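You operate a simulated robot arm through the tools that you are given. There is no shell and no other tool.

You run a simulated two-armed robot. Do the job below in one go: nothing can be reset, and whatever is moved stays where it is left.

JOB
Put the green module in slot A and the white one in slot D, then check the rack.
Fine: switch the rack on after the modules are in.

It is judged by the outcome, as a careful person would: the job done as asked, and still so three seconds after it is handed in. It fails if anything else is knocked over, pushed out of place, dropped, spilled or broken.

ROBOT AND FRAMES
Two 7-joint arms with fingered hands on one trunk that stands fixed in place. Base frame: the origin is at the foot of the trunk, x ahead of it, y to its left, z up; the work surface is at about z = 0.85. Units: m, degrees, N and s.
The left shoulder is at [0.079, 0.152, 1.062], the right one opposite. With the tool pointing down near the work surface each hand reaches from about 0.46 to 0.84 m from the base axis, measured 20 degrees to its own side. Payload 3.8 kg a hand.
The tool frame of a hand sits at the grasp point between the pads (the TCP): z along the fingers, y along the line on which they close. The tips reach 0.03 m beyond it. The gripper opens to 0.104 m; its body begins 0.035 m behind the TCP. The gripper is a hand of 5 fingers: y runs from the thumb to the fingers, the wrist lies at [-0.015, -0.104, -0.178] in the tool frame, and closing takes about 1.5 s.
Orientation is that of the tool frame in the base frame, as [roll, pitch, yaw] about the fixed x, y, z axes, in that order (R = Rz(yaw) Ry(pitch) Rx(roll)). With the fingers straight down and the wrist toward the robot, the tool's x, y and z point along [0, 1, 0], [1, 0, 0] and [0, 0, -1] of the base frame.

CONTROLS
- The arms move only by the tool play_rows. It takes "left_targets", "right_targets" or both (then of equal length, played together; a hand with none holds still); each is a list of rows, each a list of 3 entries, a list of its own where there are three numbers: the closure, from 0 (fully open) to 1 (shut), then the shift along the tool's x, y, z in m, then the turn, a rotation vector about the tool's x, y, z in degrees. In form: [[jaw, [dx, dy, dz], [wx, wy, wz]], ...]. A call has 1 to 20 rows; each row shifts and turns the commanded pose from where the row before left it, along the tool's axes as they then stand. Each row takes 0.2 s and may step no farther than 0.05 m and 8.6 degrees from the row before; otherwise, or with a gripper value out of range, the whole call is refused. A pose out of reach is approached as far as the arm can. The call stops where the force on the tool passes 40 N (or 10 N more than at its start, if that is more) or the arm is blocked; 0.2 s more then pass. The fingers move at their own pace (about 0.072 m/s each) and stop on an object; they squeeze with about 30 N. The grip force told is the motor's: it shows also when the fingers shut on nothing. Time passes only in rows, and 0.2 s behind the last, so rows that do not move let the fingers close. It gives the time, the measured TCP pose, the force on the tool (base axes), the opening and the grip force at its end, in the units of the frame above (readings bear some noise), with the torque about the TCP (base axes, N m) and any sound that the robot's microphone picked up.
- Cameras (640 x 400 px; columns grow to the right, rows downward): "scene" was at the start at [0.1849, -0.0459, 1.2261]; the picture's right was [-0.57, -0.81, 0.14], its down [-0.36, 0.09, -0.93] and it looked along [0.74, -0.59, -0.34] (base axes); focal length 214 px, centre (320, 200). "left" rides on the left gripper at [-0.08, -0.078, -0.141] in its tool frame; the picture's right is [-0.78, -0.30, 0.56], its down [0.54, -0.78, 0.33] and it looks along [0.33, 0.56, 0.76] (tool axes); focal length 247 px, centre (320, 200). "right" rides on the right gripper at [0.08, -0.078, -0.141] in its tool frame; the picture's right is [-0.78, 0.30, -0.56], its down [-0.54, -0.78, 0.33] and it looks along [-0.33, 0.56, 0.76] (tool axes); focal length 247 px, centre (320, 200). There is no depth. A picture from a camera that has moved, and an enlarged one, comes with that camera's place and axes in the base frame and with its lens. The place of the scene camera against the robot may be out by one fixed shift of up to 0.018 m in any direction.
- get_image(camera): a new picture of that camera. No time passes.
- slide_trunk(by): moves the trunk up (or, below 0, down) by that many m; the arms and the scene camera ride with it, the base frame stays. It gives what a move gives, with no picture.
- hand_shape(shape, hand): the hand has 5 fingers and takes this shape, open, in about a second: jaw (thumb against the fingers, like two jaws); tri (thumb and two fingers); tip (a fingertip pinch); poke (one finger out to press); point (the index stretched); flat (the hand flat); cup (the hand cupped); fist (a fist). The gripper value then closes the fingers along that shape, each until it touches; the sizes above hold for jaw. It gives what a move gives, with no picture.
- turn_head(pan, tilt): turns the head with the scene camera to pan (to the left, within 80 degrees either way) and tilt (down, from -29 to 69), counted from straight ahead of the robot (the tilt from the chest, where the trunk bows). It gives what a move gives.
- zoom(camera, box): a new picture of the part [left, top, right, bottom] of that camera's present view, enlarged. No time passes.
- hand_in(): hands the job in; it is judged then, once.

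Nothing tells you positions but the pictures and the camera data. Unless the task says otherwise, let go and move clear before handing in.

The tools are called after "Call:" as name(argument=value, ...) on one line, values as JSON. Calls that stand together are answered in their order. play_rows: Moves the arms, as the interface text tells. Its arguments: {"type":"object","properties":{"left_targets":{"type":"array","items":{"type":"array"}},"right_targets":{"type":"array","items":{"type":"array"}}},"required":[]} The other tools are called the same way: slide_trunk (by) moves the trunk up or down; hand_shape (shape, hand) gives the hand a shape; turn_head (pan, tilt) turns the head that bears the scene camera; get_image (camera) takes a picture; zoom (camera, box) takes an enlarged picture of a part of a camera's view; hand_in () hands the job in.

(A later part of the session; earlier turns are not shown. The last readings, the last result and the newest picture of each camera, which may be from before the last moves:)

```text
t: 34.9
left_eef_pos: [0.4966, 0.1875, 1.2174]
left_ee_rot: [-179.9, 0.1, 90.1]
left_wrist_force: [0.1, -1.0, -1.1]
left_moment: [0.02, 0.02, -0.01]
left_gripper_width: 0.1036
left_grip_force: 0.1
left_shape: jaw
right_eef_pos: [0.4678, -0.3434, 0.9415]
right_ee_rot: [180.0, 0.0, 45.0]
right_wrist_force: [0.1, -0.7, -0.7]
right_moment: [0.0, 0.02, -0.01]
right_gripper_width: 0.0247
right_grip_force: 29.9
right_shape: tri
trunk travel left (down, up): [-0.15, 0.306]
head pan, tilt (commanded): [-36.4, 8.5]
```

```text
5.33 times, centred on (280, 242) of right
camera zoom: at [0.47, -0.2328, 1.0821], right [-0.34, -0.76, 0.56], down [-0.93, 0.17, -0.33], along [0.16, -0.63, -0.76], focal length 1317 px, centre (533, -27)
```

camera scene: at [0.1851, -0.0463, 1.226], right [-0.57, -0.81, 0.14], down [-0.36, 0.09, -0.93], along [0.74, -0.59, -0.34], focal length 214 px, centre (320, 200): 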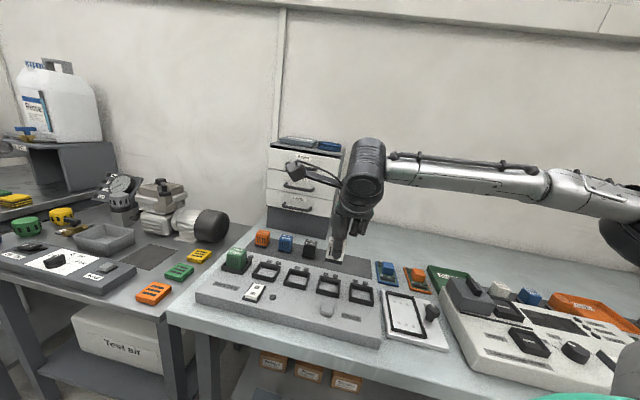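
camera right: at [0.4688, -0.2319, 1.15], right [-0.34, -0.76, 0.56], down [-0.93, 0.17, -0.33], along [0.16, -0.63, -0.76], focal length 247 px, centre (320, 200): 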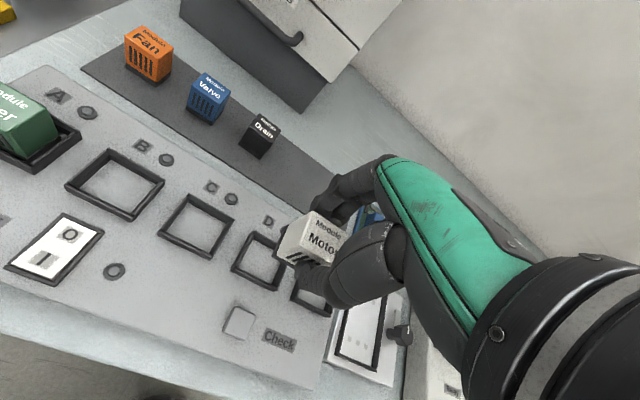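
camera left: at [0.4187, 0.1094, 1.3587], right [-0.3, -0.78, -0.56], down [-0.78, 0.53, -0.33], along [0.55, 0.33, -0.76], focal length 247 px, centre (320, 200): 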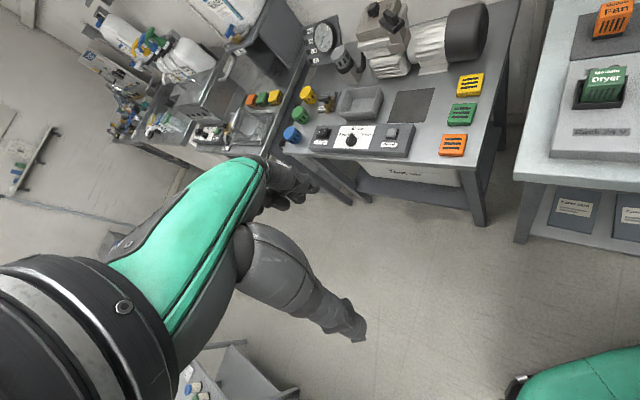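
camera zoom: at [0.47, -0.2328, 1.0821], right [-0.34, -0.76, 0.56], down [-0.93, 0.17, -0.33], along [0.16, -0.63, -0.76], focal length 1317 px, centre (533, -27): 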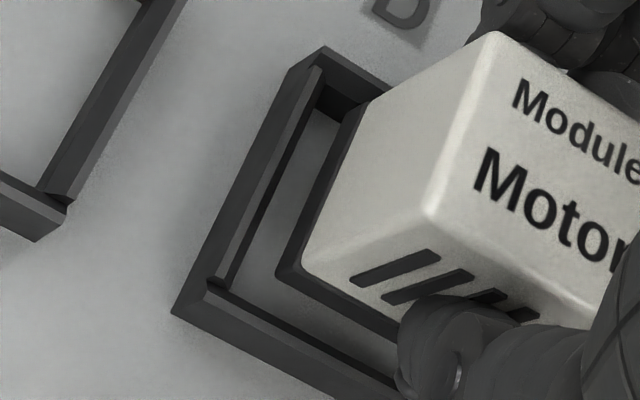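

Now centred: side gaps ≈6 mm each and front gap ≈4 mm. Lowering into slot D.

Call:
play_rows(right_targets=[[1, [0, -0.0003, 0.003], [0, 0, 0]], [1, [0, 0, 0.003], [0, 0, 0]], [1, [0, 0, 0.003], [0, 0, 0]], [1, [0, 0, 0.002], [0, 0, 0]], [1, [0, 0, 0], [0, 0, 0]]])

Call:
zoom(camera="scene", box=[305, 260, 355, 300])

Call:
zoom(camera="right", box=[255, 205, 305, 280])

```text
t: 36.1
left_eef_pos: [0.4956, 0.1876, 1.2174]
left_ee_rot: [180.0, 0.0, 90.1]
left_wrist_force: [0.1, -0.8, 1.0]
left_moment: [0.02, 0.01, 0.0]
left_gripper_width: 0.1034
left_grip_force: 0.0
left_shape: jaw
right_eef_pos: [0.4676, -0.3437, 0.9297]
right_ee_rot: [-180.0, 0.0, 45.1]
right_wrist_force: [0.1, -0.1, -0.2]
right_moment: [0.01, 0.0, -0.02]
right_gripper_width: 0.0246
right_grip_force: 30.2
right_shape: tri
trunk travel left (down, up): [-0.15, 0.306]
head pan, tilt (commanded): [-36.4, 8.5]
```

```text
10.00 times, centred on (330, 280) of scene
camera zoom: at [0.185, -0.0458, 1.2261], right [-0.57, -0.81, 0.14], down [-0.36, 0.09, -0.93], along [0.74, -0.59, -0.34], focal length 2145 px, centre (220, -600)
```

zoom: 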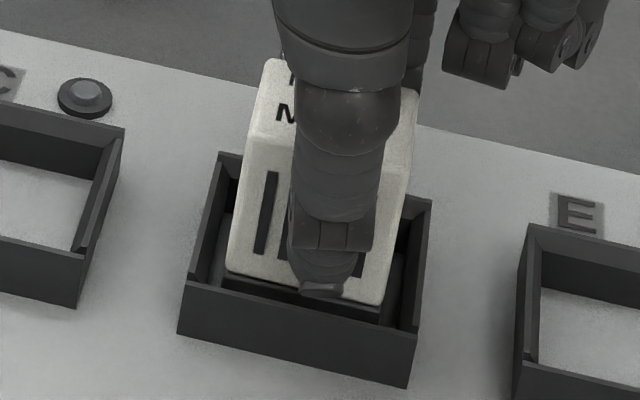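

```text
5.33 times, centred on (280, 242) of right
camera zoom: at [0.47, -0.233, 1.0713], right [-0.34, -0.76, 0.56], down [-0.93, 0.17, -0.33], along [0.16, -0.63, -0.76], focal length 1317 px, centre (533, -27)
```

zoom: 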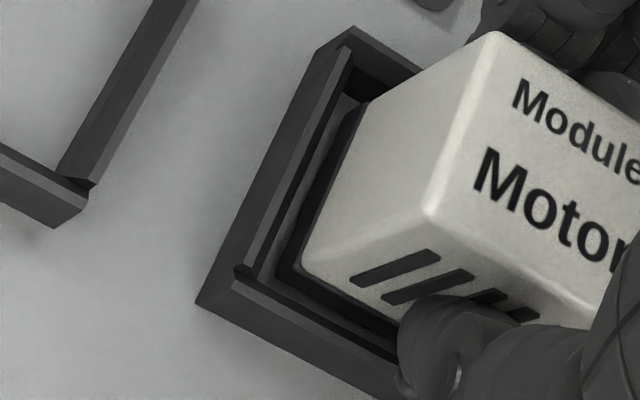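

It's in the collar with no contact. I'll continue in 1 mm steps until I feel the floor.

Call:
play_rows(right_targets=[[1, [0, 0, 0.001], [0, 0, 0]], [1, [0, 0, 0.001], [0, 0, 0]], [1, [0, 0, 0], [0, 0, 0]]])

Call:
zoom(camera="scene", box=[305, 260, 355, 300])

```text
t: 36.9
left_eef_pos: [0.497, 0.1886, 1.217]
left_ee_rot: [-180.0, 0.0, 90.2]
left_wrist_force: [0.5, -0.2, 0.3]
left_moment: [0.05, 0.0, 0.01]
left_gripper_width: 0.1039
left_grip_force: 0.1
left_shape: jaw
right_eef_pos: [0.4687, -0.3449, 0.9292]
right_ee_rot: [-179.9, 0.0, 45.0]
right_wrist_force: [-0.3, -0.7, -0.4]
right_moment: [0.03, -0.02, 0.0]
right_gripper_width: 0.0245
right_grip_force: 30.3
right_shape: tri
trunk travel left (down, up): [-0.15, 0.306]
head pan, tilt (commanded): [-36.4, 8.5]
```

```text
10.00 times, centred on (330, 280) of scene
camera zoom: at [0.185, -0.0458, 1.226], right [-0.57, -0.81, 0.14], down [-0.36, 0.09, -0.93], along [0.74, -0.59, -0.34], focal length 2145 px, centre (220, -600)
```

zoom: 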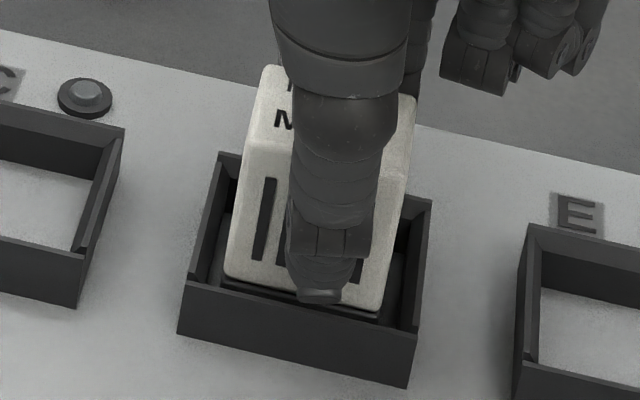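

Call:
play_rows(right_targets=[[1, [0, 0, 0.001], [0, 0, 0]], [1, [0, 0, 0.0005], [0, 0, 0]], [1, [0, 0, 0], [0, 0, 0]]])

Call:
zoom(camera="scene", box=[305, 260, 355, 300])

```text
t: 37.7
left_eef_pos: [0.4963, 0.1889, 1.2175]
left_ee_rot: [180.0, 0.0, 90.1]
left_wrist_force: [-0.6, -0.7, -0.3]
left_moment: [0.01, 0.01, 0.01]
left_gripper_width: 0.1038
left_grip_force: 0.0
left_shape: jaw
right_eef_pos: [0.4679, -0.344, 0.9263]
right_ee_rot: [180.0, 0.0, 45.0]
right_wrist_force: [-0.3, -0.5, -0.4]
right_moment: [0.02, -0.01, 0.01]
right_gripper_width: 0.0245
right_grip_force: 30.4
right_shape: tri
trunk travel left (down, up): [-0.15, 0.306]
head pan, tilt (commanded): [-36.4, 8.5]
```

```text
10.00 times, centred on (330, 280) of scene
camera zoom: at [0.185, -0.0458, 1.226], right [-0.57, -0.81, 0.14], down [-0.36, 0.09, -0.93], along [0.74, -0.59, -0.34], focal length 2145 px, centre (220, -600)
```

zoom: 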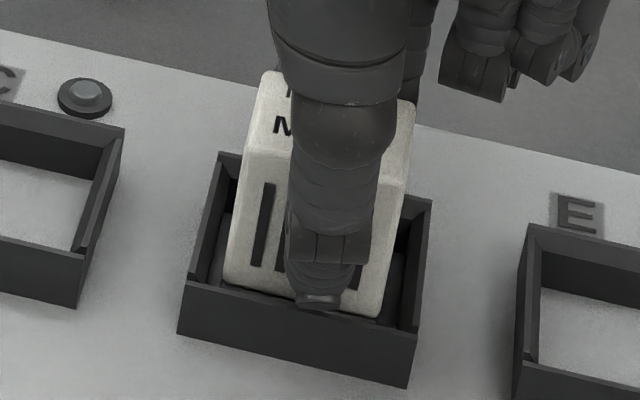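

Call:
play_rows(right_targets=[[1, [0, 0, 0.0007], [0, 0, 0]], [1, [0, 0, 0], [0, 0, 0]]])

Call:
zoom(camera="right", box=[240, 190, 360, 290])

```text
t: 38.3
left_eef_pos: [0.4956, 0.1879, 1.2169]
left_ee_rot: [-179.9, -0.1, 90.1]
left_wrist_force: [0.5, -0.3, -0.4]
left_moment: [-0.01, -0.02, 0.01]
left_gripper_width: 0.1036
left_grip_force: 0.1
left_shape: jaw
right_eef_pos: [0.4684, -0.3441, 0.9257]
right_ee_rot: [179.9, 0.0, 45.0]
right_wrist_force: [0.1, -0.9, 0.1]
right_moment: [-0.02, 0.03, 0.03]
right_gripper_width: 0.0248
right_grip_force: 29.9
right_shape: tri
trunk travel left (down, up): [-0.15, 0.306]
head pan, tilt (commanded): [-36.4, 8.5]
```

```text
4.00 times, centred on (300, 240) of right
camera zoom: at [0.4702, -0.2331, 1.067], right [-0.34, -0.76, 0.56], down [-0.93, 0.17, -0.33], along [0.16, -0.63, -0.76], focal length 988 px, centre (400, 40)
```

zoom: 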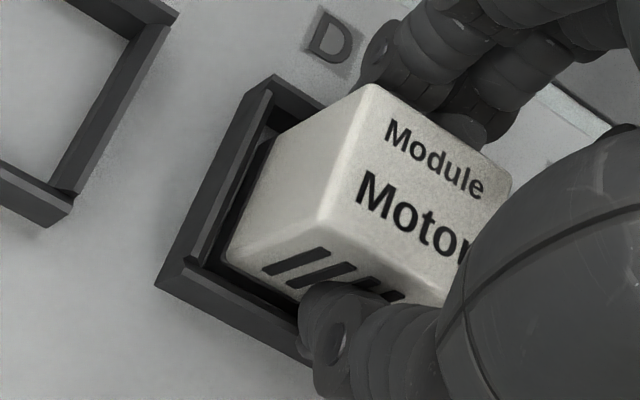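

The white module's base is down inside the collar and nearly on the floor. I'll open slowly, as before, and raise a little while opening.

Call:
play_rows(right_targets=[[0.7, [0, 0, 0], [0, 0, 0]], [0.6, [0, 0, -0.0005], [0, 0, 0]], [0.5, [0, 0, -0.001], [0, 0, 0]], [0.4, [0, 0, -0.001], [0, 0, 0]], [0.4, [0, 0, 0], [0, 0, 0]], [0.4, [0, 0, 0], [0, 0, 0]]])

Call:
zoom(camera="scene", box=[300, 250, 360, 300])

Call:
zoom(camera="right", box=[240, 190, 360, 290])

```text
t: 39.7
left_eef_pos: [0.4962, 0.1878, 1.2181]
left_ee_rot: [180.0, 0.0, 90.1]
left_wrist_force: [0.1, -0.5, 1.0]
left_moment: [0.0, 0.01, 0.0]
left_gripper_width: 0.1037
left_grip_force: 0.1
left_shape: jaw
right_eef_pos: [0.4673, -0.3435, 0.9287]
right_ee_rot: [180.0, 0.0, 45.0]
right_wrist_force: [0.1, 0.3, 1.1]
right_moment: [0.01, -0.01, 0.01]
right_gripper_width: 0.0621
right_grip_force: 0.1
right_shape: tri
trunk travel left (down, up): [-0.15, 0.306]
head pan, tilt (commanded): [-36.4, 8.5]
```

```text
8.00 times, centred on (330, 275) of scene
camera zoom: at [0.1849, -0.0458, 1.2261], right [-0.57, -0.81, 0.14], down [-0.36, 0.09, -0.93], along [0.74, -0.59, -0.34], focal length 1716 px, centre (240, -400)
```

zoom: 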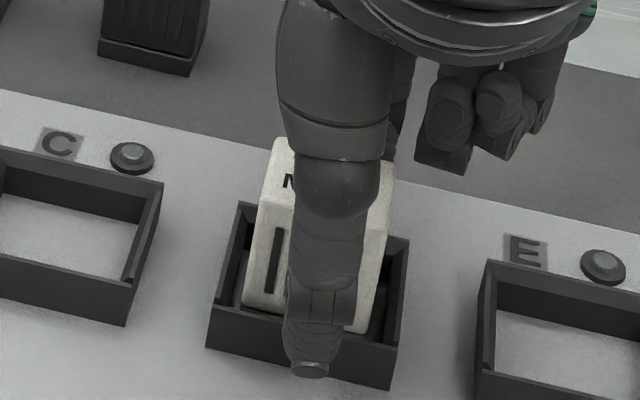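

```text
4.00 times, centred on (300, 240) of right
camera zoom: at [0.4701, -0.2329, 1.0696], right [-0.34, -0.76, 0.56], down [-0.93, 0.17, -0.33], along [0.16, -0.63, -0.76], focal length 988 px, centre (400, 40)
```

zoom: 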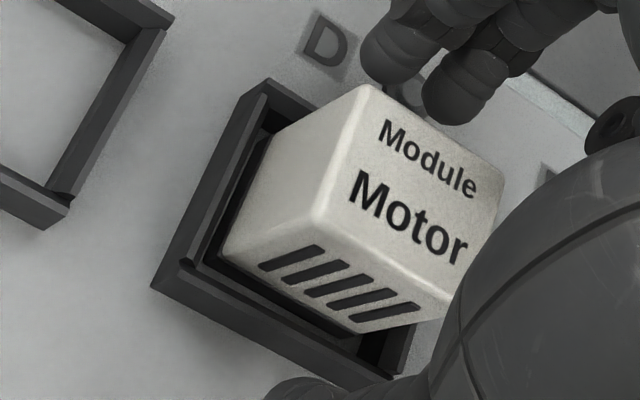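

The white module is free and sitting in slot D. I'll raise the hand well clear and view the rack, switch and button.

Call:
play_rows(right_targets=[[0.3, [0, 0, -0.01], [0, 0, 0]], [0.3, [0, 0, -0.025], [0, 0, 0]], [0.3, [0, 0, -0.03], [0, 0, 0]], [0.3, [0, 0, -0.04], [0, 0, 0]], [0.3, [0, 0, -0.04], [0, 0, 0]], [0.3, [0, 0, 0], [0, 0, 0]]])

Call:
zoom(camera="scene", box=[190, 220, 390, 345])

Call:
zoom(camera="scene", box=[235, 275, 285, 305])

Call:
get_image(camera="right")

Call:
zoom(camera="left", box=[560, 60, 640, 140])

```text
t: 41.1
left_eef_pos: [0.4973, 0.188, 1.2169]
left_ee_rot: [-179.9, 0.0, 90.2]
left_wrist_force: [-0.2, -0.4, 0.3]
left_moment: [-0.02, 0.02, 0.0]
left_gripper_width: 0.1037
left_grip_force: 0.0
left_shape: jaw
right_eef_pos: [0.4692, -0.3432, 1.0744]
right_ee_rot: [-179.9, 0.1, 45.0]
right_wrist_force: [-0.3, -0.8, -0.5]
right_moment: [-0.02, -0.01, 0.01]
right_gripper_width: 0.0723
right_grip_force: 0.1
right_shape: tri
trunk travel left (down, up): [-0.15, 0.306]
head pan, tilt (commanded): [-36.4, 8.5]
```

```text
3.20 times, centred on (290, 282) of scene
camera zoom: at [0.1852, -0.0461, 1.2259], right [-0.57, -0.81, 0.14], down [-0.36, 0.09, -0.93], along [0.74, -0.59, -0.34], focal length 686 px, centre (416, -64)
```

zoom: 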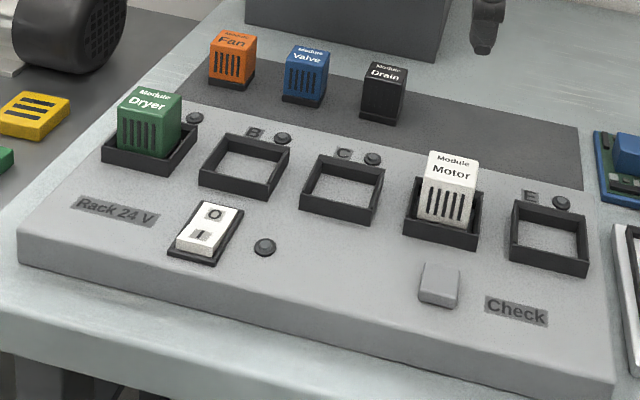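

```text
12.80 times, centred on (260, 290) of scene
camera zoom: at [0.1852, -0.0461, 1.2259], right [-0.57, -0.81, 0.14], down [-0.36, 0.09, -0.93], along [0.74, -0.59, -0.34], focal length 2745 px, centre (1088, -952)
```

zoom: 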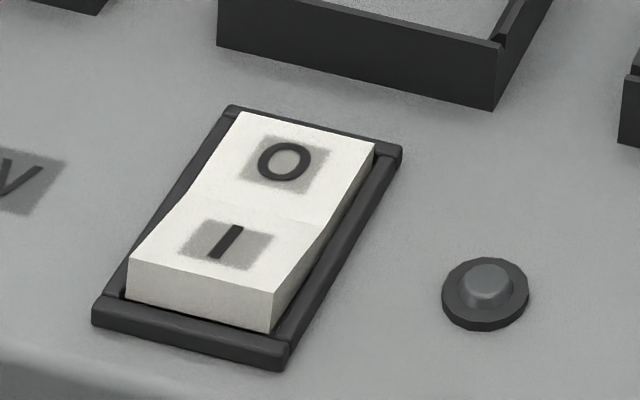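

```text
taken
camera right: at [0.4705, -0.2328, 1.2154], right [-0.34, -0.76, 0.56], down [-0.93, 0.17, -0.33], along [0.16, -0.63, -0.76], focal length 247 px, centre (320, 200)
```

right: 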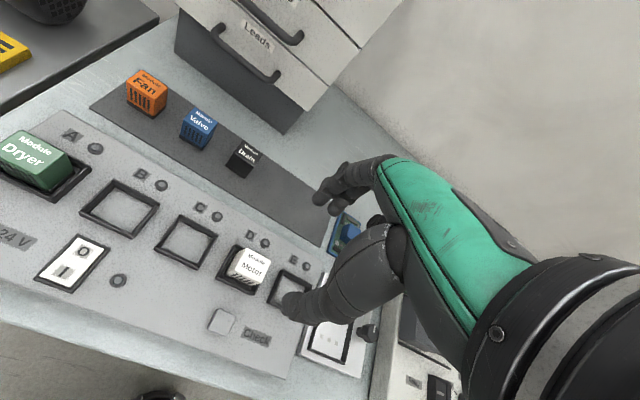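

```text
5.00 times, centred on (600, 100) of left
camera zoom: at [0.4191, 0.1091, 1.3585], right [-0.3, -0.78, -0.56], down [-0.78, 0.53, -0.33], along [0.55, 0.33, -0.76], focal length 1235 px, centre (-1080, 700)
```

zoom: 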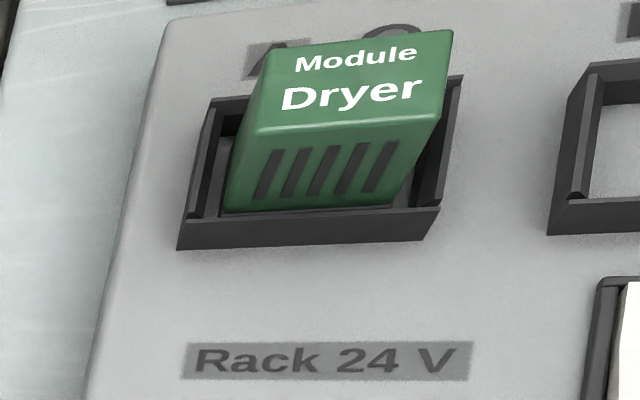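

Both modules are seated: green in A, white in D. The rocker's "I" end (front) is raised, so the rack is off; I'll change the right hand to a poke shape and see where its fingertip is.

Call:
hand_shape(shape="poke", hand="right")

Call:
get_image(camera="right")

Call:
zoom(camera="scene", box=[300, 170, 400, 250])

Call:
zoom(camera="right", box=[30, 220, 130, 300])

Call:
zoom(camera="right", box=[190, 290, 290, 360])

```text
t: 42.0
left_eef_pos: [0.4964, 0.1888, 1.2184]
left_ee_rot: [180.0, 0.0, 90.1]
left_wrist_force: [-0.2, 0.8, 0.4]
left_moment: [0.02, -0.05, 0.01]
left_gripper_width: 0.1038
left_grip_force: 0.0
left_shape: jaw
right_eef_pos: [0.4675, -0.3439, 1.0751]
right_ee_rot: [-180.0, 0.1, 45.0]
right_wrist_force: [-0.5, -0.8, 0.1]
right_moment: [-0.02, 0.01, 0.0]
right_gripper_width: 0.0
right_grip_force: 0.1
right_shape: poke
trunk travel left (down, up): [-0.15, 0.306]
head pan, tilt (commanded): [-36.4, 8.5]
```

```text
taken
camera right: at [0.4703, -0.2325, 1.2151], right [-0.34, -0.76, 0.56], down [-0.93, 0.17, -0.33], along [0.16, -0.63, -0.76], focal length 247 px, centre (320, 200)
```

right: 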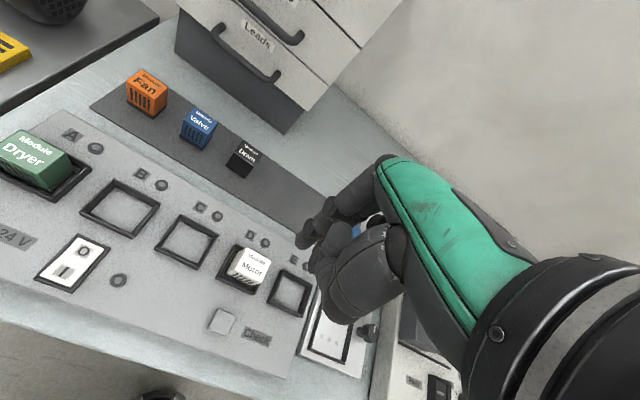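

```text
5.00 times, centred on (350, 210) of scene
camera zoom: at [0.1849, -0.0458, 1.2261], right [-0.57, -0.81, 0.14], down [-0.36, 0.09, -0.93], along [0.74, -0.59, -0.34], focal length 1072 px, centre (170, 150)
```

zoom: 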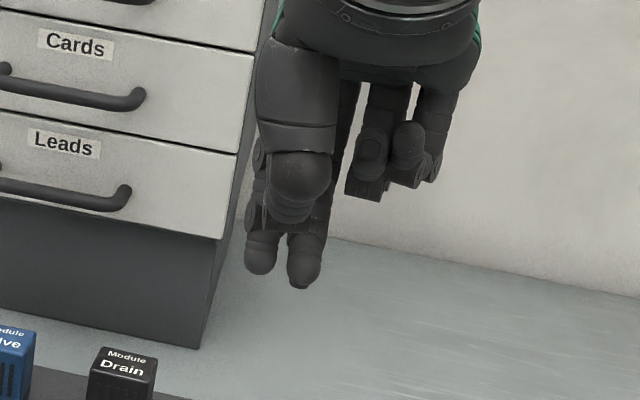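

```text
5.00 times, centred on (80, 260) of right
camera zoom: at [0.4703, -0.2325, 1.2151], right [-0.34, -0.76, 0.56], down [-0.93, 0.17, -0.33], along [0.16, -0.63, -0.76], focal length 1235 px, centre (1520, -100)
```

zoom: 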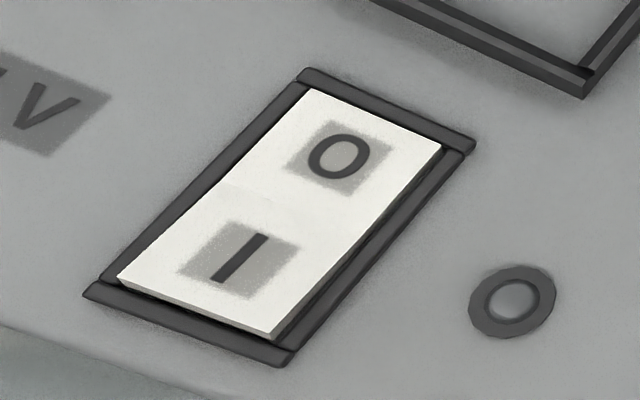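

```text
5.71 times, centred on (240, 325) of right
camera zoom: at [0.4703, -0.2325, 1.2151], right [-0.34, -0.76, 0.56], down [-0.93, 0.17, -0.33], along [0.16, -0.63, -0.76], focal length 1411 px, centre (777, -514)
```

zoom: 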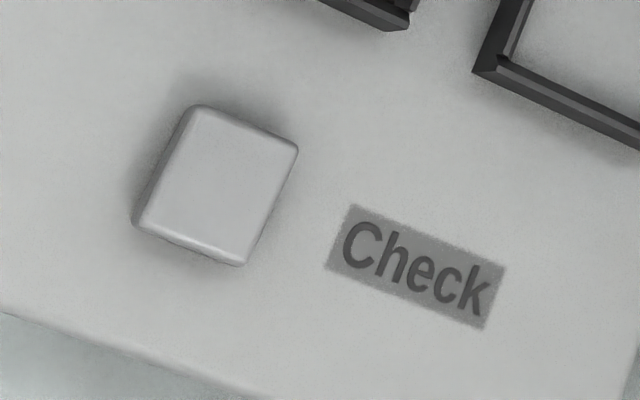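

Poke leaves two fingertips out at similar height. I'll compare with the point shape.

Call:
hand_shape(shape="point", hand="right")

Call:
zoom(camera="right", box=[240, 130, 440, 330])

Call:
zoom(camera="scene", box=[300, 170, 400, 250])

```text
t: 42.9
left_eef_pos: [0.4958, 0.1873, 1.2175]
left_ee_rot: [179.9, 0.0, 90.1]
left_wrist_force: [-0.8, 0.4, 0.1]
left_moment: [0.02, 0.0, -0.01]
left_gripper_width: 0.104
left_grip_force: 0.0
left_shape: jaw
right_eef_pos: [0.4694, -0.3425, 1.0749]
right_ee_rot: [180.0, 0.0, 44.9]
right_wrist_force: [-0.6, 0.3, 0.2]
right_moment: [-0.03, 0.03, 0.04]
right_gripper_width: 0.0
right_grip_force: 0.0
right_shape: point
trunk travel left (down, up): [-0.15, 0.306]
head pan, tilt (commanded): [-36.4, 8.5]
```

```text
2.00 times, centred on (340, 230) of right
camera zoom: at [0.4703, -0.2325, 1.2151], right [-0.34, -0.76, 0.56], down [-0.93, 0.17, -0.33], along [0.16, -0.63, -0.76], focal length 494 px, centre (280, 140)
```

zoom: 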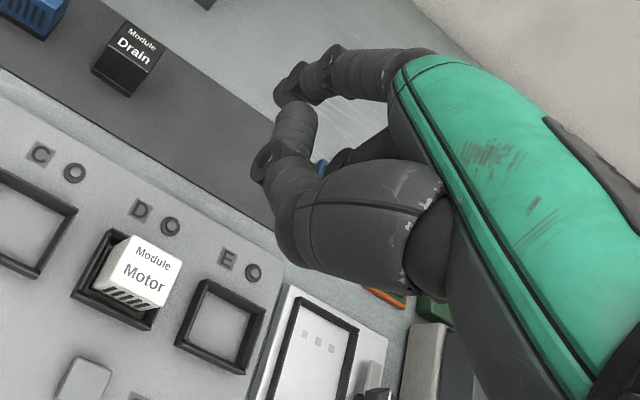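

```text
5.00 times, centred on (350, 210) of scene
camera zoom: at [0.1849, -0.0458, 1.2261], right [-0.57, -0.81, 0.14], down [-0.36, 0.09, -0.93], along [0.74, -0.59, -0.34], focal length 1072 px, centre (170, 150)
```

zoom: 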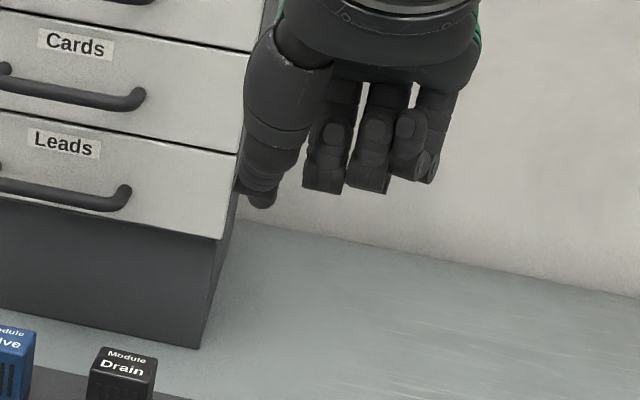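

Point folds the middle finger away but leaves the index shallow. I'll go back to poke and look at it closely from the hand camera.

Call:
hand_shape(shape="poke", hand="right")

Call:
zoom(camera="right", box=[260, 160, 420, 300])

Call:
zoom(camera="scene", box=[335, 190, 385, 240])

```text
t: 43.8
left_eef_pos: [0.4957, 0.1897, 1.2168]
left_ee_rot: [-180.0, 0.0, 90.0]
left_wrist_force: [-0.6, -0.3, 0.5]
left_moment: [-0.01, 0.01, -0.02]
left_gripper_width: 0.1037
left_grip_force: 0.1
left_shape: jaw
right_eef_pos: [0.4688, -0.3432, 1.0729]
right_ee_rot: [180.0, 0.0, 45.1]
right_wrist_force: [0.9, 0.3, 0.7]
right_moment: [0.01, -0.01, 0.0]
right_gripper_width: 0.0
right_grip_force: 0.1
right_shape: poke
trunk travel left (down, up): [-0.15, 0.306]
head pan, tilt (commanded): [-36.4, 8.5]
```

```text
2.86 times, centred on (340, 230) of right
camera zoom: at [0.4703, -0.2325, 1.2151], right [-0.34, -0.76, 0.56], down [-0.93, 0.17, -0.33], along [0.16, -0.63, -0.76], focal length 706 px, centre (263, 114)
```

zoom: 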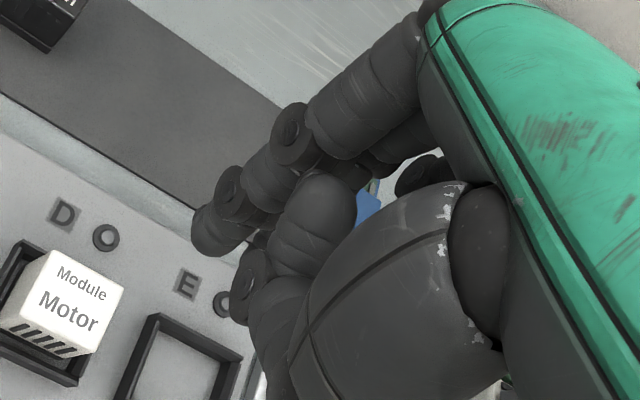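

```text
8.00 times, centred on (360, 215) of scene
camera zoom: at [0.1849, -0.0458, 1.2261], right [-0.57, -0.81, 0.14], down [-0.36, 0.09, -0.93], along [0.74, -0.59, -0.34], focal length 1716 px, centre (0, 80)
```

zoom: 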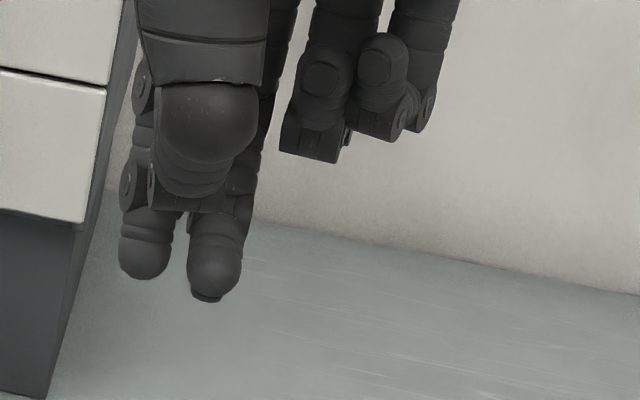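

Poke presents index and middle together. Let me also check the closed fingertip pinch, which might make a more compact pressing point.

Call:
hand_shape(shape="tip", hand="right")

Call:
play_rows(right_targets=[[1, [0, 0, 0], [0, 0, 0]], [1, [0, 0, 0], [0, 0, 0]], [1, [0, 0, 0], [0, 0, 0]], [1, [0, 0, 0], [0, 0, 0]], [1, [0, 0, 0], [0, 0, 0]], [1, [0, 0, 0], [0, 0, 0]], [1, [0, 0, 0], [0, 0, 0]], [1, [0, 0, 0], [0, 0, 0]]])

Call:
zoom(camera="right", box=[260, 160, 420, 300])

Call:
zoom(camera="scene", box=[335, 190, 385, 240])

```text
t: 44.7
left_eef_pos: [0.4966, 0.1882, 1.2178]
left_ee_rot: [-179.9, 0.0, 90.1]
left_wrist_force: [0.1, 0.7, -0.5]
left_moment: [0.02, 0.0, -0.03]
left_gripper_width: 0.1036
left_grip_force: 0.1
left_shape: jaw
right_eef_pos: [0.468, -0.343, 1.0743]
right_ee_rot: [-180.0, 0.1, 45.0]
right_wrist_force: [-0.3, -0.4, 0.2]
right_moment: [-0.02, 0.02, 0.02]
right_gripper_width: 0.104
right_grip_force: 0.0
right_shape: tip
trunk travel left (down, up): [-0.15, 0.306]
head pan, tilt (commanded): [-36.4, 8.5]
```

```text
t: 46.5
left_eef_pos: [0.496, 0.1885, 1.2162]
left_ee_rot: [-180.0, 0.0, 90.1]
left_wrist_force: [-0.5, -0.5, -0.2]
left_moment: [-0.02, -0.01, -0.01]
left_gripper_width: 0.1036
left_grip_force: 0.1
left_shape: jaw
right_eef_pos: [0.4687, -0.3427, 1.0741]
right_ee_rot: [180.0, -0.1, 45.0]
right_wrist_force: [-0.1, 0.0, 0.2]
right_moment: [-0.04, 0.02, -0.04]
right_gripper_width: 0.0002
right_grip_force: 29.9
right_shape: tip
trunk travel left (down, up): [-0.15, 0.306]
head pan, tilt (commanded): [-36.4, 8.5]
```

```text
2.86 times, centred on (340, 230) of right
camera zoom: at [0.4703, -0.2325, 1.2151], right [-0.34, -0.76, 0.56], down [-0.93, 0.17, -0.33], along [0.16, -0.63, -0.76], focal length 706 px, centre (263, 114)
```

zoom: 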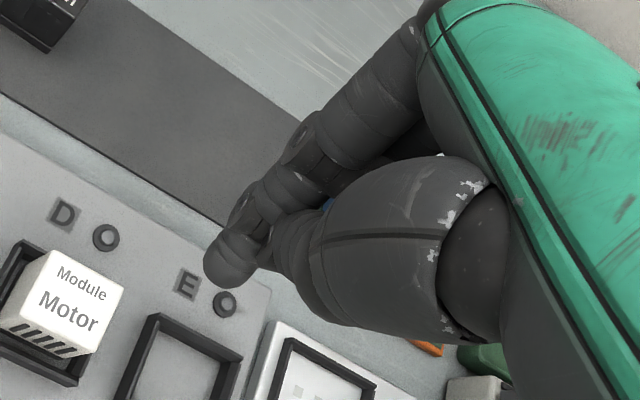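

```text
8.00 times, centred on (360, 215) of scene
camera zoom: at [0.1849, -0.0458, 1.2261], right [-0.57, -0.81, 0.14], down [-0.36, 0.09, -0.93], along [0.74, -0.59, -0.34], focal length 1716 px, centre (0, 80)
```

zoom: 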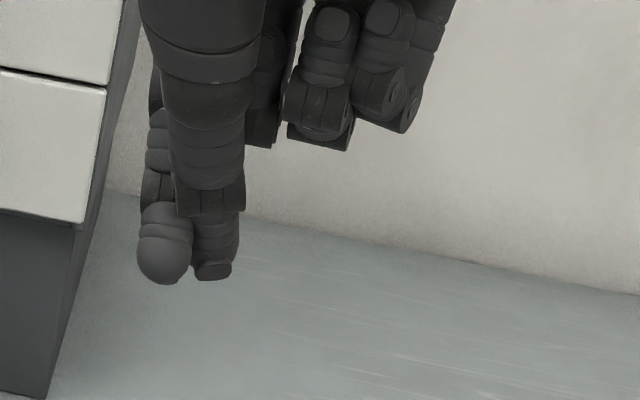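

The closed tip pinch gives a compact point with the index tip on the tool axis. The rocker's "I" end is at ≈(0.525, -0.186) and the Check button at ≈(0.422, -0.302); I'll go above the "I" end.

Call:
play_rows(right_targets=[[1, [0.0385, -0.0168, 0.01], [0, 0, 0]], [1, [0.0385, -0.0168, 0.01], [0, 0, 0]], [1, [0.0385, -0.0168, 0.02], [0, 0, 0]], [1, [0.0385, -0.0167, 0.02], [0, 0, 0]], [1, [0, 0, 0.03], [0, 0, 0]], [1, [0, 0, 0.03], [0, 0, 0]], [1, [0, 0, 0], [0, 0, 0]]])

Call:
zoom(camera="right", box=[220, 180, 380, 320])

Call:
zoom(camera="scene", box=[220, 240, 300, 310])

Call:
zoom(camera="left", box=[560, 60, 640, 160])

```text
t: 48.1
left_eef_pos: [0.4955, 0.189, 1.2174]
left_ee_rot: [-179.9, 0.0, 90.0]
left_wrist_force: [-0.1, 0.1, -0.1]
left_moment: [0.02, 0.01, -0.01]
left_gripper_width: 0.1037
left_grip_force: 0.0
left_shape: jaw
right_eef_pos: [0.5295, -0.1878, 0.9532]
right_ee_rot: [-180.0, 0.0, 45.0]
right_wrist_force: [0.0, 1.5, 0.3]
right_moment: [0.0, -0.01, -0.01]
right_gripper_width: 0.0
right_grip_force: 29.9
right_shape: tip
trunk travel left (down, up): [-0.15, 0.306]
head pan, tilt (commanded): [-36.4, 8.5]
```

```text
2.86 times, centred on (300, 250) of right
camera zoom: at [0.5316, -0.0774, 1.0942], right [-0.34, -0.76, 0.56], down [-0.93, 0.17, -0.33], along [0.16, -0.63, -0.76], focal length 706 px, centre (377, 57)
```

zoom: 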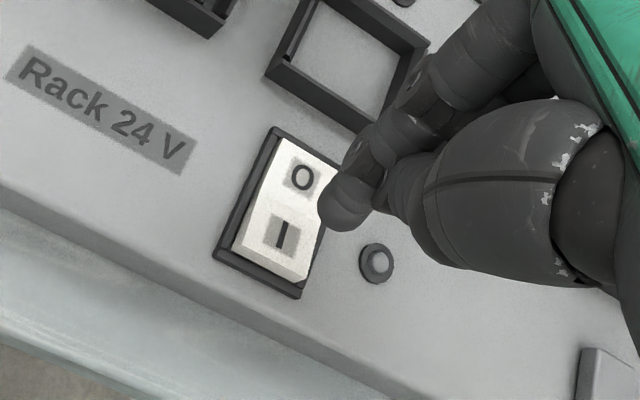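

```text
5.71 times, centred on (260, 275) of scene
camera zoom: at [0.1849, -0.0456, 1.2261], right [-0.57, -0.81, 0.14], down [-0.36, 0.09, -0.93], along [0.74, -0.59, -0.34], focal length 1226 px, centre (663, -229)
```

zoom: 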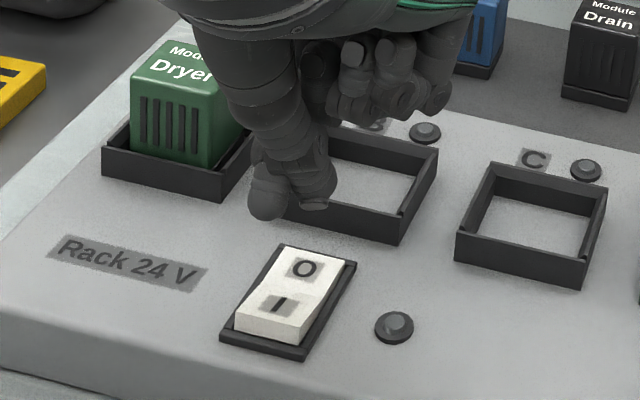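

```text
4.00 times, centred on (600, 110) of left
camera zoom: at [0.4187, 0.1096, 1.3587], right [-0.3, -0.78, -0.56], down [-0.78, 0.53, -0.33], along [0.55, 0.33, -0.76], focal length 988 px, centre (-800, 560)
```

zoom: 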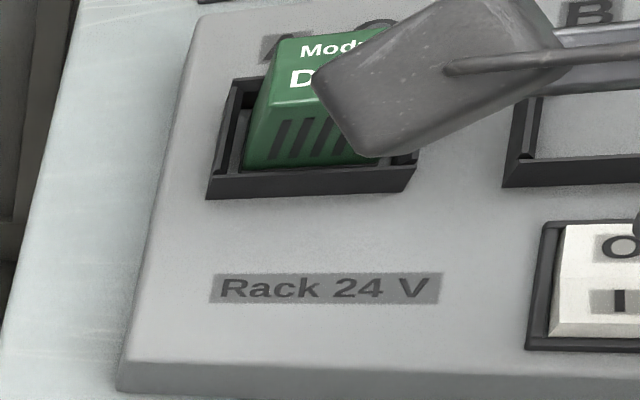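

By my triangulation the index tip is ~2–3 mm from the centre of the "I" half. I'll descend close to it and re-check.

Call:
play_rows(right_targets=[[1, [-0.001, 0, 0.012], [0, 0, 0]], [1, [0, 0, 0.012], [0, 0, 0]], [1, [0, 0, 0.006], [0, 0, 0]], [1, [0, 0, 0], [0, 0, 0]]])

Call:
zoom(camera="right", box=[240, 190, 340, 290])

Call:
zoom(camera="scene", box=[235, 260, 285, 305])

```text
t: 49.1
left_eef_pos: [0.4965, 0.1885, 1.2188]
left_ee_rot: [180.0, 0.1, 90.0]
left_wrist_force: [-0.2, 0.6, -0.1]
left_moment: [-0.03, -0.01, -0.01]
left_gripper_width: 0.1039
left_grip_force: 0.1
left_shape: jaw
right_eef_pos: [0.5295, -0.1876, 0.9236]
right_ee_rot: [-179.9, 0.0, 44.9]
right_wrist_force: [0.2, 0.3, -0.5]
right_moment: [0.0, 0.0, -0.01]
right_gripper_width: 0.0
right_grip_force: 30.0
right_shape: tip
trunk travel left (down, up): [-0.15, 0.306]
head pan, tilt (commanded): [-36.4, 8.5]
```

```text
4.00 times, centred on (290, 240) of right
camera zoom: at [0.531, -0.0773, 1.0647], right [-0.34, -0.76, 0.56], down [-0.93, 0.17, -0.33], along [0.16, -0.63, -0.76], focal length 988 px, centre (440, 40)
```

zoom: 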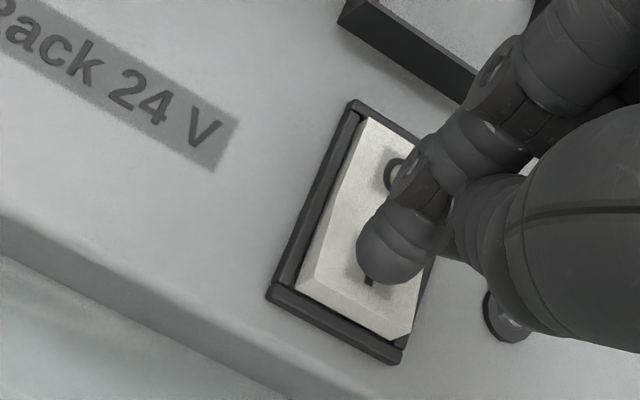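

```text
8.89 times, centred on (260, 282) of scene
camera zoom: at [0.185, -0.0457, 1.2261], right [-0.57, -0.81, 0.14], down [-0.36, 0.09, -0.93], along [0.74, -0.59, -0.34], focal length 1906 px, centre (853, -533)
```

zoom: 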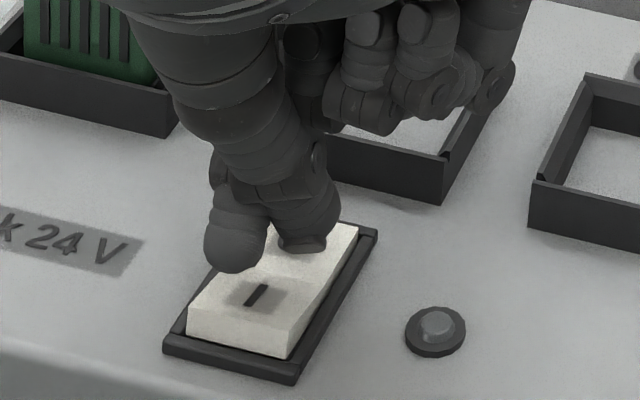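

The tip is just above the "I" half, slightly left. I'll nudge 2.5 mm right and press down in small steps.

Call:
play_rows(right_targets=[[1, [-0.0025, 0, 0.003], [0, 0, 0]], [1, [0, 0, 0.003], [0, 0, 0]], [1, [0, 0, 0.002], [0, 0, 0]], [1, [0, 0, 0.002], [0, 0, 0]], [1, [0, 0, 0], [0, 0, 0]]])

Call:
zoom(camera="scene", box=[235, 260, 285, 305])

Call:
zoom(camera="right", box=[240, 190, 340, 290])

```text
t: 50.3
left_eef_pos: [0.4945, 0.189, 1.2171]
left_ee_rot: [179.9, 0.1, 90.2]
left_wrist_force: [-0.1, -0.3, -1.2]
left_moment: [0.01, -0.03, 0.03]
left_gripper_width: 0.1037
left_grip_force: 0.0
left_shape: jaw
right_eef_pos: [0.5271, -0.1895, 0.9158]
right_ee_rot: [179.8, -0.1, 45.1]
right_wrist_force: [-2.2, 1.7, 13.0]
right_moment: [-0.01, 0.07, -0.02]
right_gripper_width: 0.0001
right_grip_force: 29.5
right_shape: tip
trunk travel left (down, up): [-0.15, 0.306]
head pan, tilt (commanded): [-36.4, 8.5]
```

```text
8.89 times, centred on (260, 282) of scene
camera zoom: at [0.1832, -0.0449, 1.2266], right [-0.58, -0.81, 0.14], down [-0.35, 0.09, -0.93], along [0.74, -0.59, -0.33], focal length 1906 px, centre (853, -533)
```

zoom: 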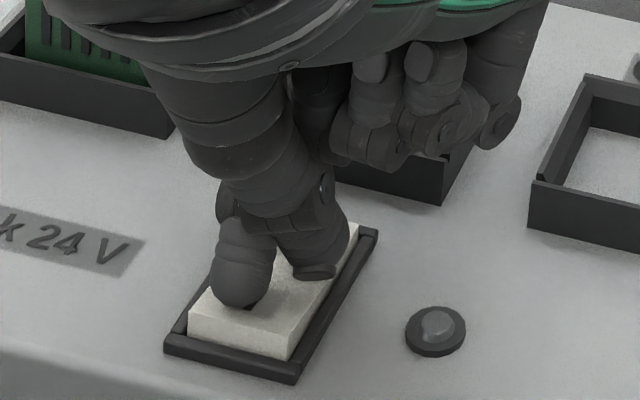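

```text
4.00 times, centred on (290, 240) of right
camera zoom: at [0.5277, -0.0781, 1.0569], right [-0.34, -0.76, 0.56], down [-0.93, 0.17, -0.34], along [0.16, -0.63, -0.76], focal length 988 px, centre (440, 40)
```

zoom: 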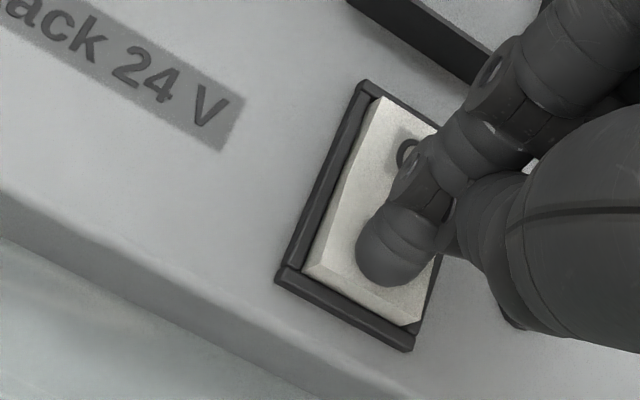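

Contact is made at ~13 N on the "I" end. I'll press further in small steps.

Call:
play_rows(right_targets=[[1, [0, 0, 0.002], [0, 0, 0]], [1, [0, 0, 0.002], [0, 0, 0]], [1, [0, 0, 0], [0, 0, 0]]])

Call:
zoom(camera="scene", box=[235, 260, 285, 305])

Call:
zoom(camera="right", box=[240, 190, 340, 290])

```text
t: 51.1
left_eef_pos: [0.4913, 0.1919, 1.2199]
left_ee_rot: [179.8, 0.1, 90.2]
left_wrist_force: [-0.7, 0.4, 0.0]
left_moment: [-0.01, -0.01, -0.01]
left_gripper_width: 0.1035
left_grip_force: 0.1
left_shape: jaw
right_eef_pos: [0.525, -0.1872, 0.9142]
right_ee_rot: [179.6, -0.3, 45.1]
right_wrist_force: [-3.8, 8.0, 35.1]
right_moment: [-0.07, 0.06, -0.04]
right_gripper_width: 0.0
right_grip_force: 30.0
right_shape: tip
trunk travel left (down, up): [-0.15, 0.306]
head pan, tilt (commanded): [-36.4, 8.5]
```

```text
8.89 times, centred on (260, 282) of scene
camera zoom: at [0.1801, -0.043, 1.2274], right [-0.58, -0.81, 0.14], down [-0.35, 0.09, -0.93], along [0.74, -0.59, -0.33], focal length 1906 px, centre (853, -533)
```

zoom: 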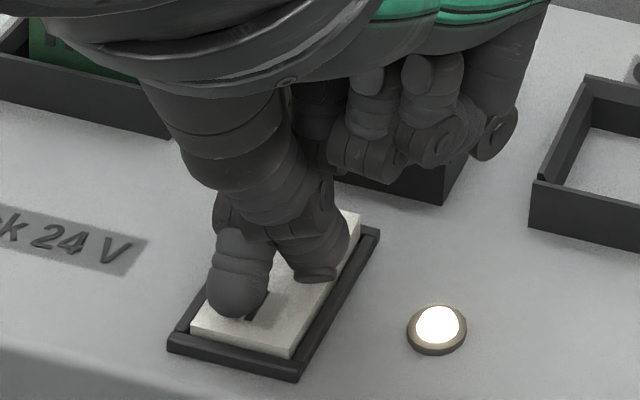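

```text
4.00 times, centred on (290, 240) of right
camera zoom: at [0.525, -0.0761, 1.0557], right [-0.34, -0.76, 0.55], down [-0.92, 0.17, -0.34], along [0.17, -0.63, -0.76], focal length 988 px, centre (440, 40)
```

zoom: 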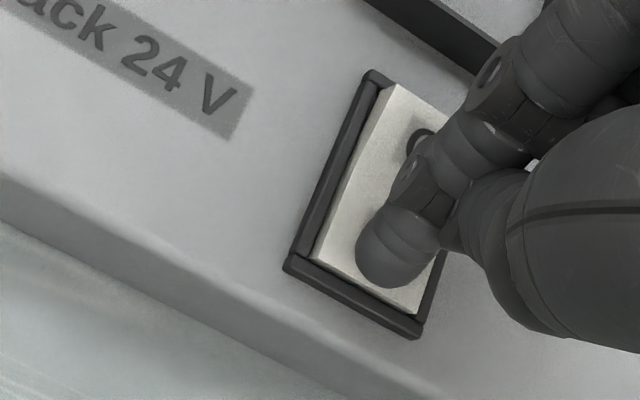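

The lamp beside the rocker is lit — the rack is on. I'll lift off straight up and confirm the switch stays on and the slot lamps' state.

Call:
play_rows(right_targets=[[1, [0, 0, -0.004], [0, 0, 0]], [1, [0, 0, -0.01], [0, 0, 0]], [1, [0, 0, -0.03], [0, 0, 0]], [1, [0, 0, -0.04], [0, 0, 0]], [1, [0, 0, -0.04], [0, 0, 0]], [1, [0, 0, 0], [0, 0, 0]]])

Call:
zoom(camera="scene", box=[190, 220, 390, 345])

Call:
zoom(camera="scene", box=[235, 265, 285, 305])

Call:
zoom(camera="scene", box=[305, 260, 365, 330])

```text
t: 52.5
left_eef_pos: [0.4955, 0.1897, 1.2162]
left_ee_rot: [-179.9, 0.0, 90.1]
left_wrist_force: [-0.4, -0.2, -0.2]
left_moment: [-0.03, 0.01, 0.02]
left_gripper_width: 0.1037
left_grip_force: 0.1
left_shape: jaw
right_eef_pos: [0.5275, -0.1888, 1.0351]
right_ee_rot: [-179.9, 0.0, 44.9]
right_wrist_force: [0.3, 0.3, 0.3]
right_moment: [-0.02, -0.02, -0.02]
right_gripper_width: 0.0
right_grip_force: 30.1
right_shape: tip
trunk travel left (down, up): [-0.15, 0.306]
head pan, tilt (commanded): [-36.4, 8.5]
```

```text
3.20 times, centred on (290, 282) of scene
camera zoom: at [0.1851, -0.0457, 1.226], right [-0.57, -0.81, 0.14], down [-0.36, 0.09, -0.93], along [0.74, -0.59, -0.34], focal length 686 px, centre (416, -64)
```

zoom: 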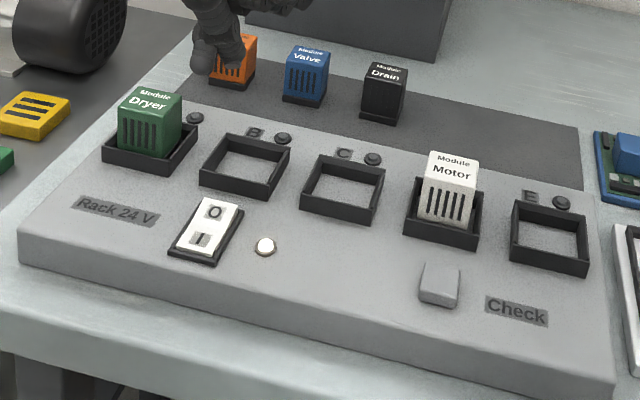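

```text
10.00 times, centred on (260, 285) of scene
camera zoom: at [0.1851, -0.0457, 1.226], right [-0.57, -0.81, 0.14], down [-0.36, 0.09, -0.93], along [0.74, -0.59, -0.34], focal length 2145 px, centre (920, -650)
```

zoom: 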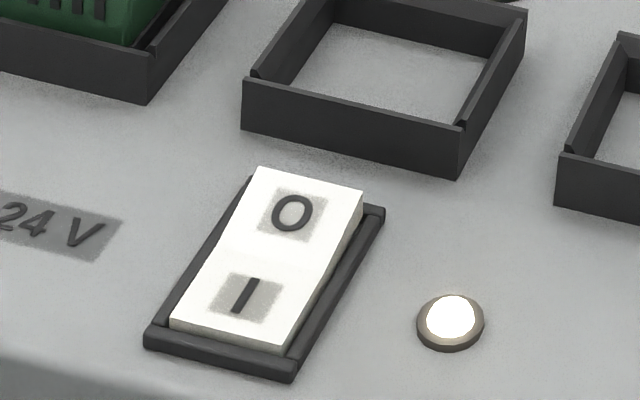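

```text
5.71 times, centred on (335, 295) of scene
camera zoom: at [0.1851, -0.0457, 1.226], right [-0.57, -0.81, 0.14], down [-0.36, 0.09, -0.93], along [0.74, -0.59, -0.34], focal length 1226 px, centre (234, -343)
```

zoom: 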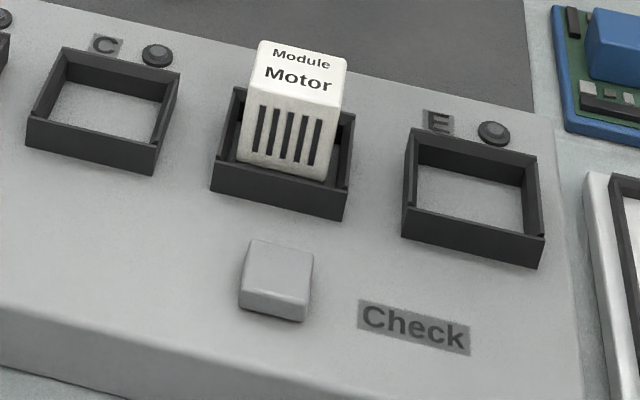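

The rack is on with its lamp lit, and the rocker holds on "I". To press Check without my folded fingers nearing the white module in slot D, I'll move above the button and turn the hand so its folded fingers face the robot side.

Call:
play_rows(right_targets=[[1, [0, 0, -0.03], [0, 0, 0]], [1, [0, 0, -0.035], [0, 0, 0]], [1, [-0.04, 0.002, 0], [0, 0, 0]], [1, [-0.04, 0.002, 0], [0, 0, 0]], [1, [-0.04, 0.002, 0], [0, 0, 0]], [1, [-0.04, 0.002, 0], [0, 0, 0]], [1, [0, 0, 0], [0, 0, 7.5]], [1, [0, 0, 0], [0, 0, 7.5]], [1, [0, 0, 0], [0, 0, 7.5]], [1, [0, 0, 0], [0, 0, 7.5]], [1, [0, 0, 0], [0, 0, 7.5]], [1, [0, 0, 0], [0, 0, 7.5]], [1, [0, 0, 0], [0, 0, 0]]])

Call:
get_image(camera="right")

Call:
get_image(camera="scene")

```text
t: 55.3
left_eef_pos: [0.4966, 0.1872, 1.2181]
left_ee_rot: [-180.0, -0.1, 90.1]
left_wrist_force: [0.0, 0.0, -0.3]
left_moment: [-0.02, 0.0, 0.04]
left_gripper_width: 0.1037
left_grip_force: 0.1
left_shape: jaw
right_eef_pos: [0.4197, -0.3097, 1.0988]
right_ee_rot: [-180.0, 0.0, -0.1]
right_wrist_force: [0.1, 0.0, 0.4]
right_moment: [0.0, 0.03, 0.02]
right_gripper_width: 0.0
right_grip_force: 29.9
right_shape: tip
trunk travel left (down, up): [-0.15, 0.306]
head pan, tilt (commanded): [-36.4, 8.5]
```

```text
taken
camera right: at [0.4998, -0.2318, 1.2398], right [-0.78, -0.29, 0.56], down [-0.53, 0.78, -0.33], along [-0.34, -0.56, -0.76], focal length 247 px, centre (320, 200)
```

right: 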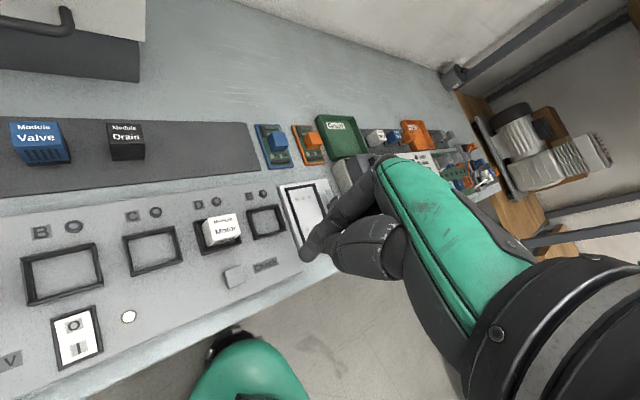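

```text
taken
camera scene: at [0.1847, -0.0459, 1.2261], right [-0.58, -0.81, 0.14], down [-0.36, 0.09, -0.93], along [0.74, -0.59, -0.34], focal length 214 px, centre (320, 200)
```

scene: 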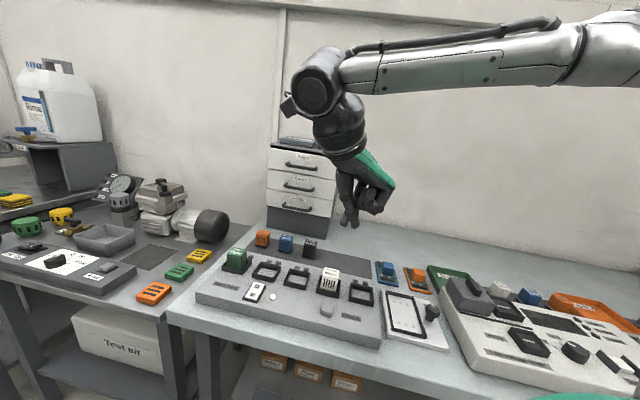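

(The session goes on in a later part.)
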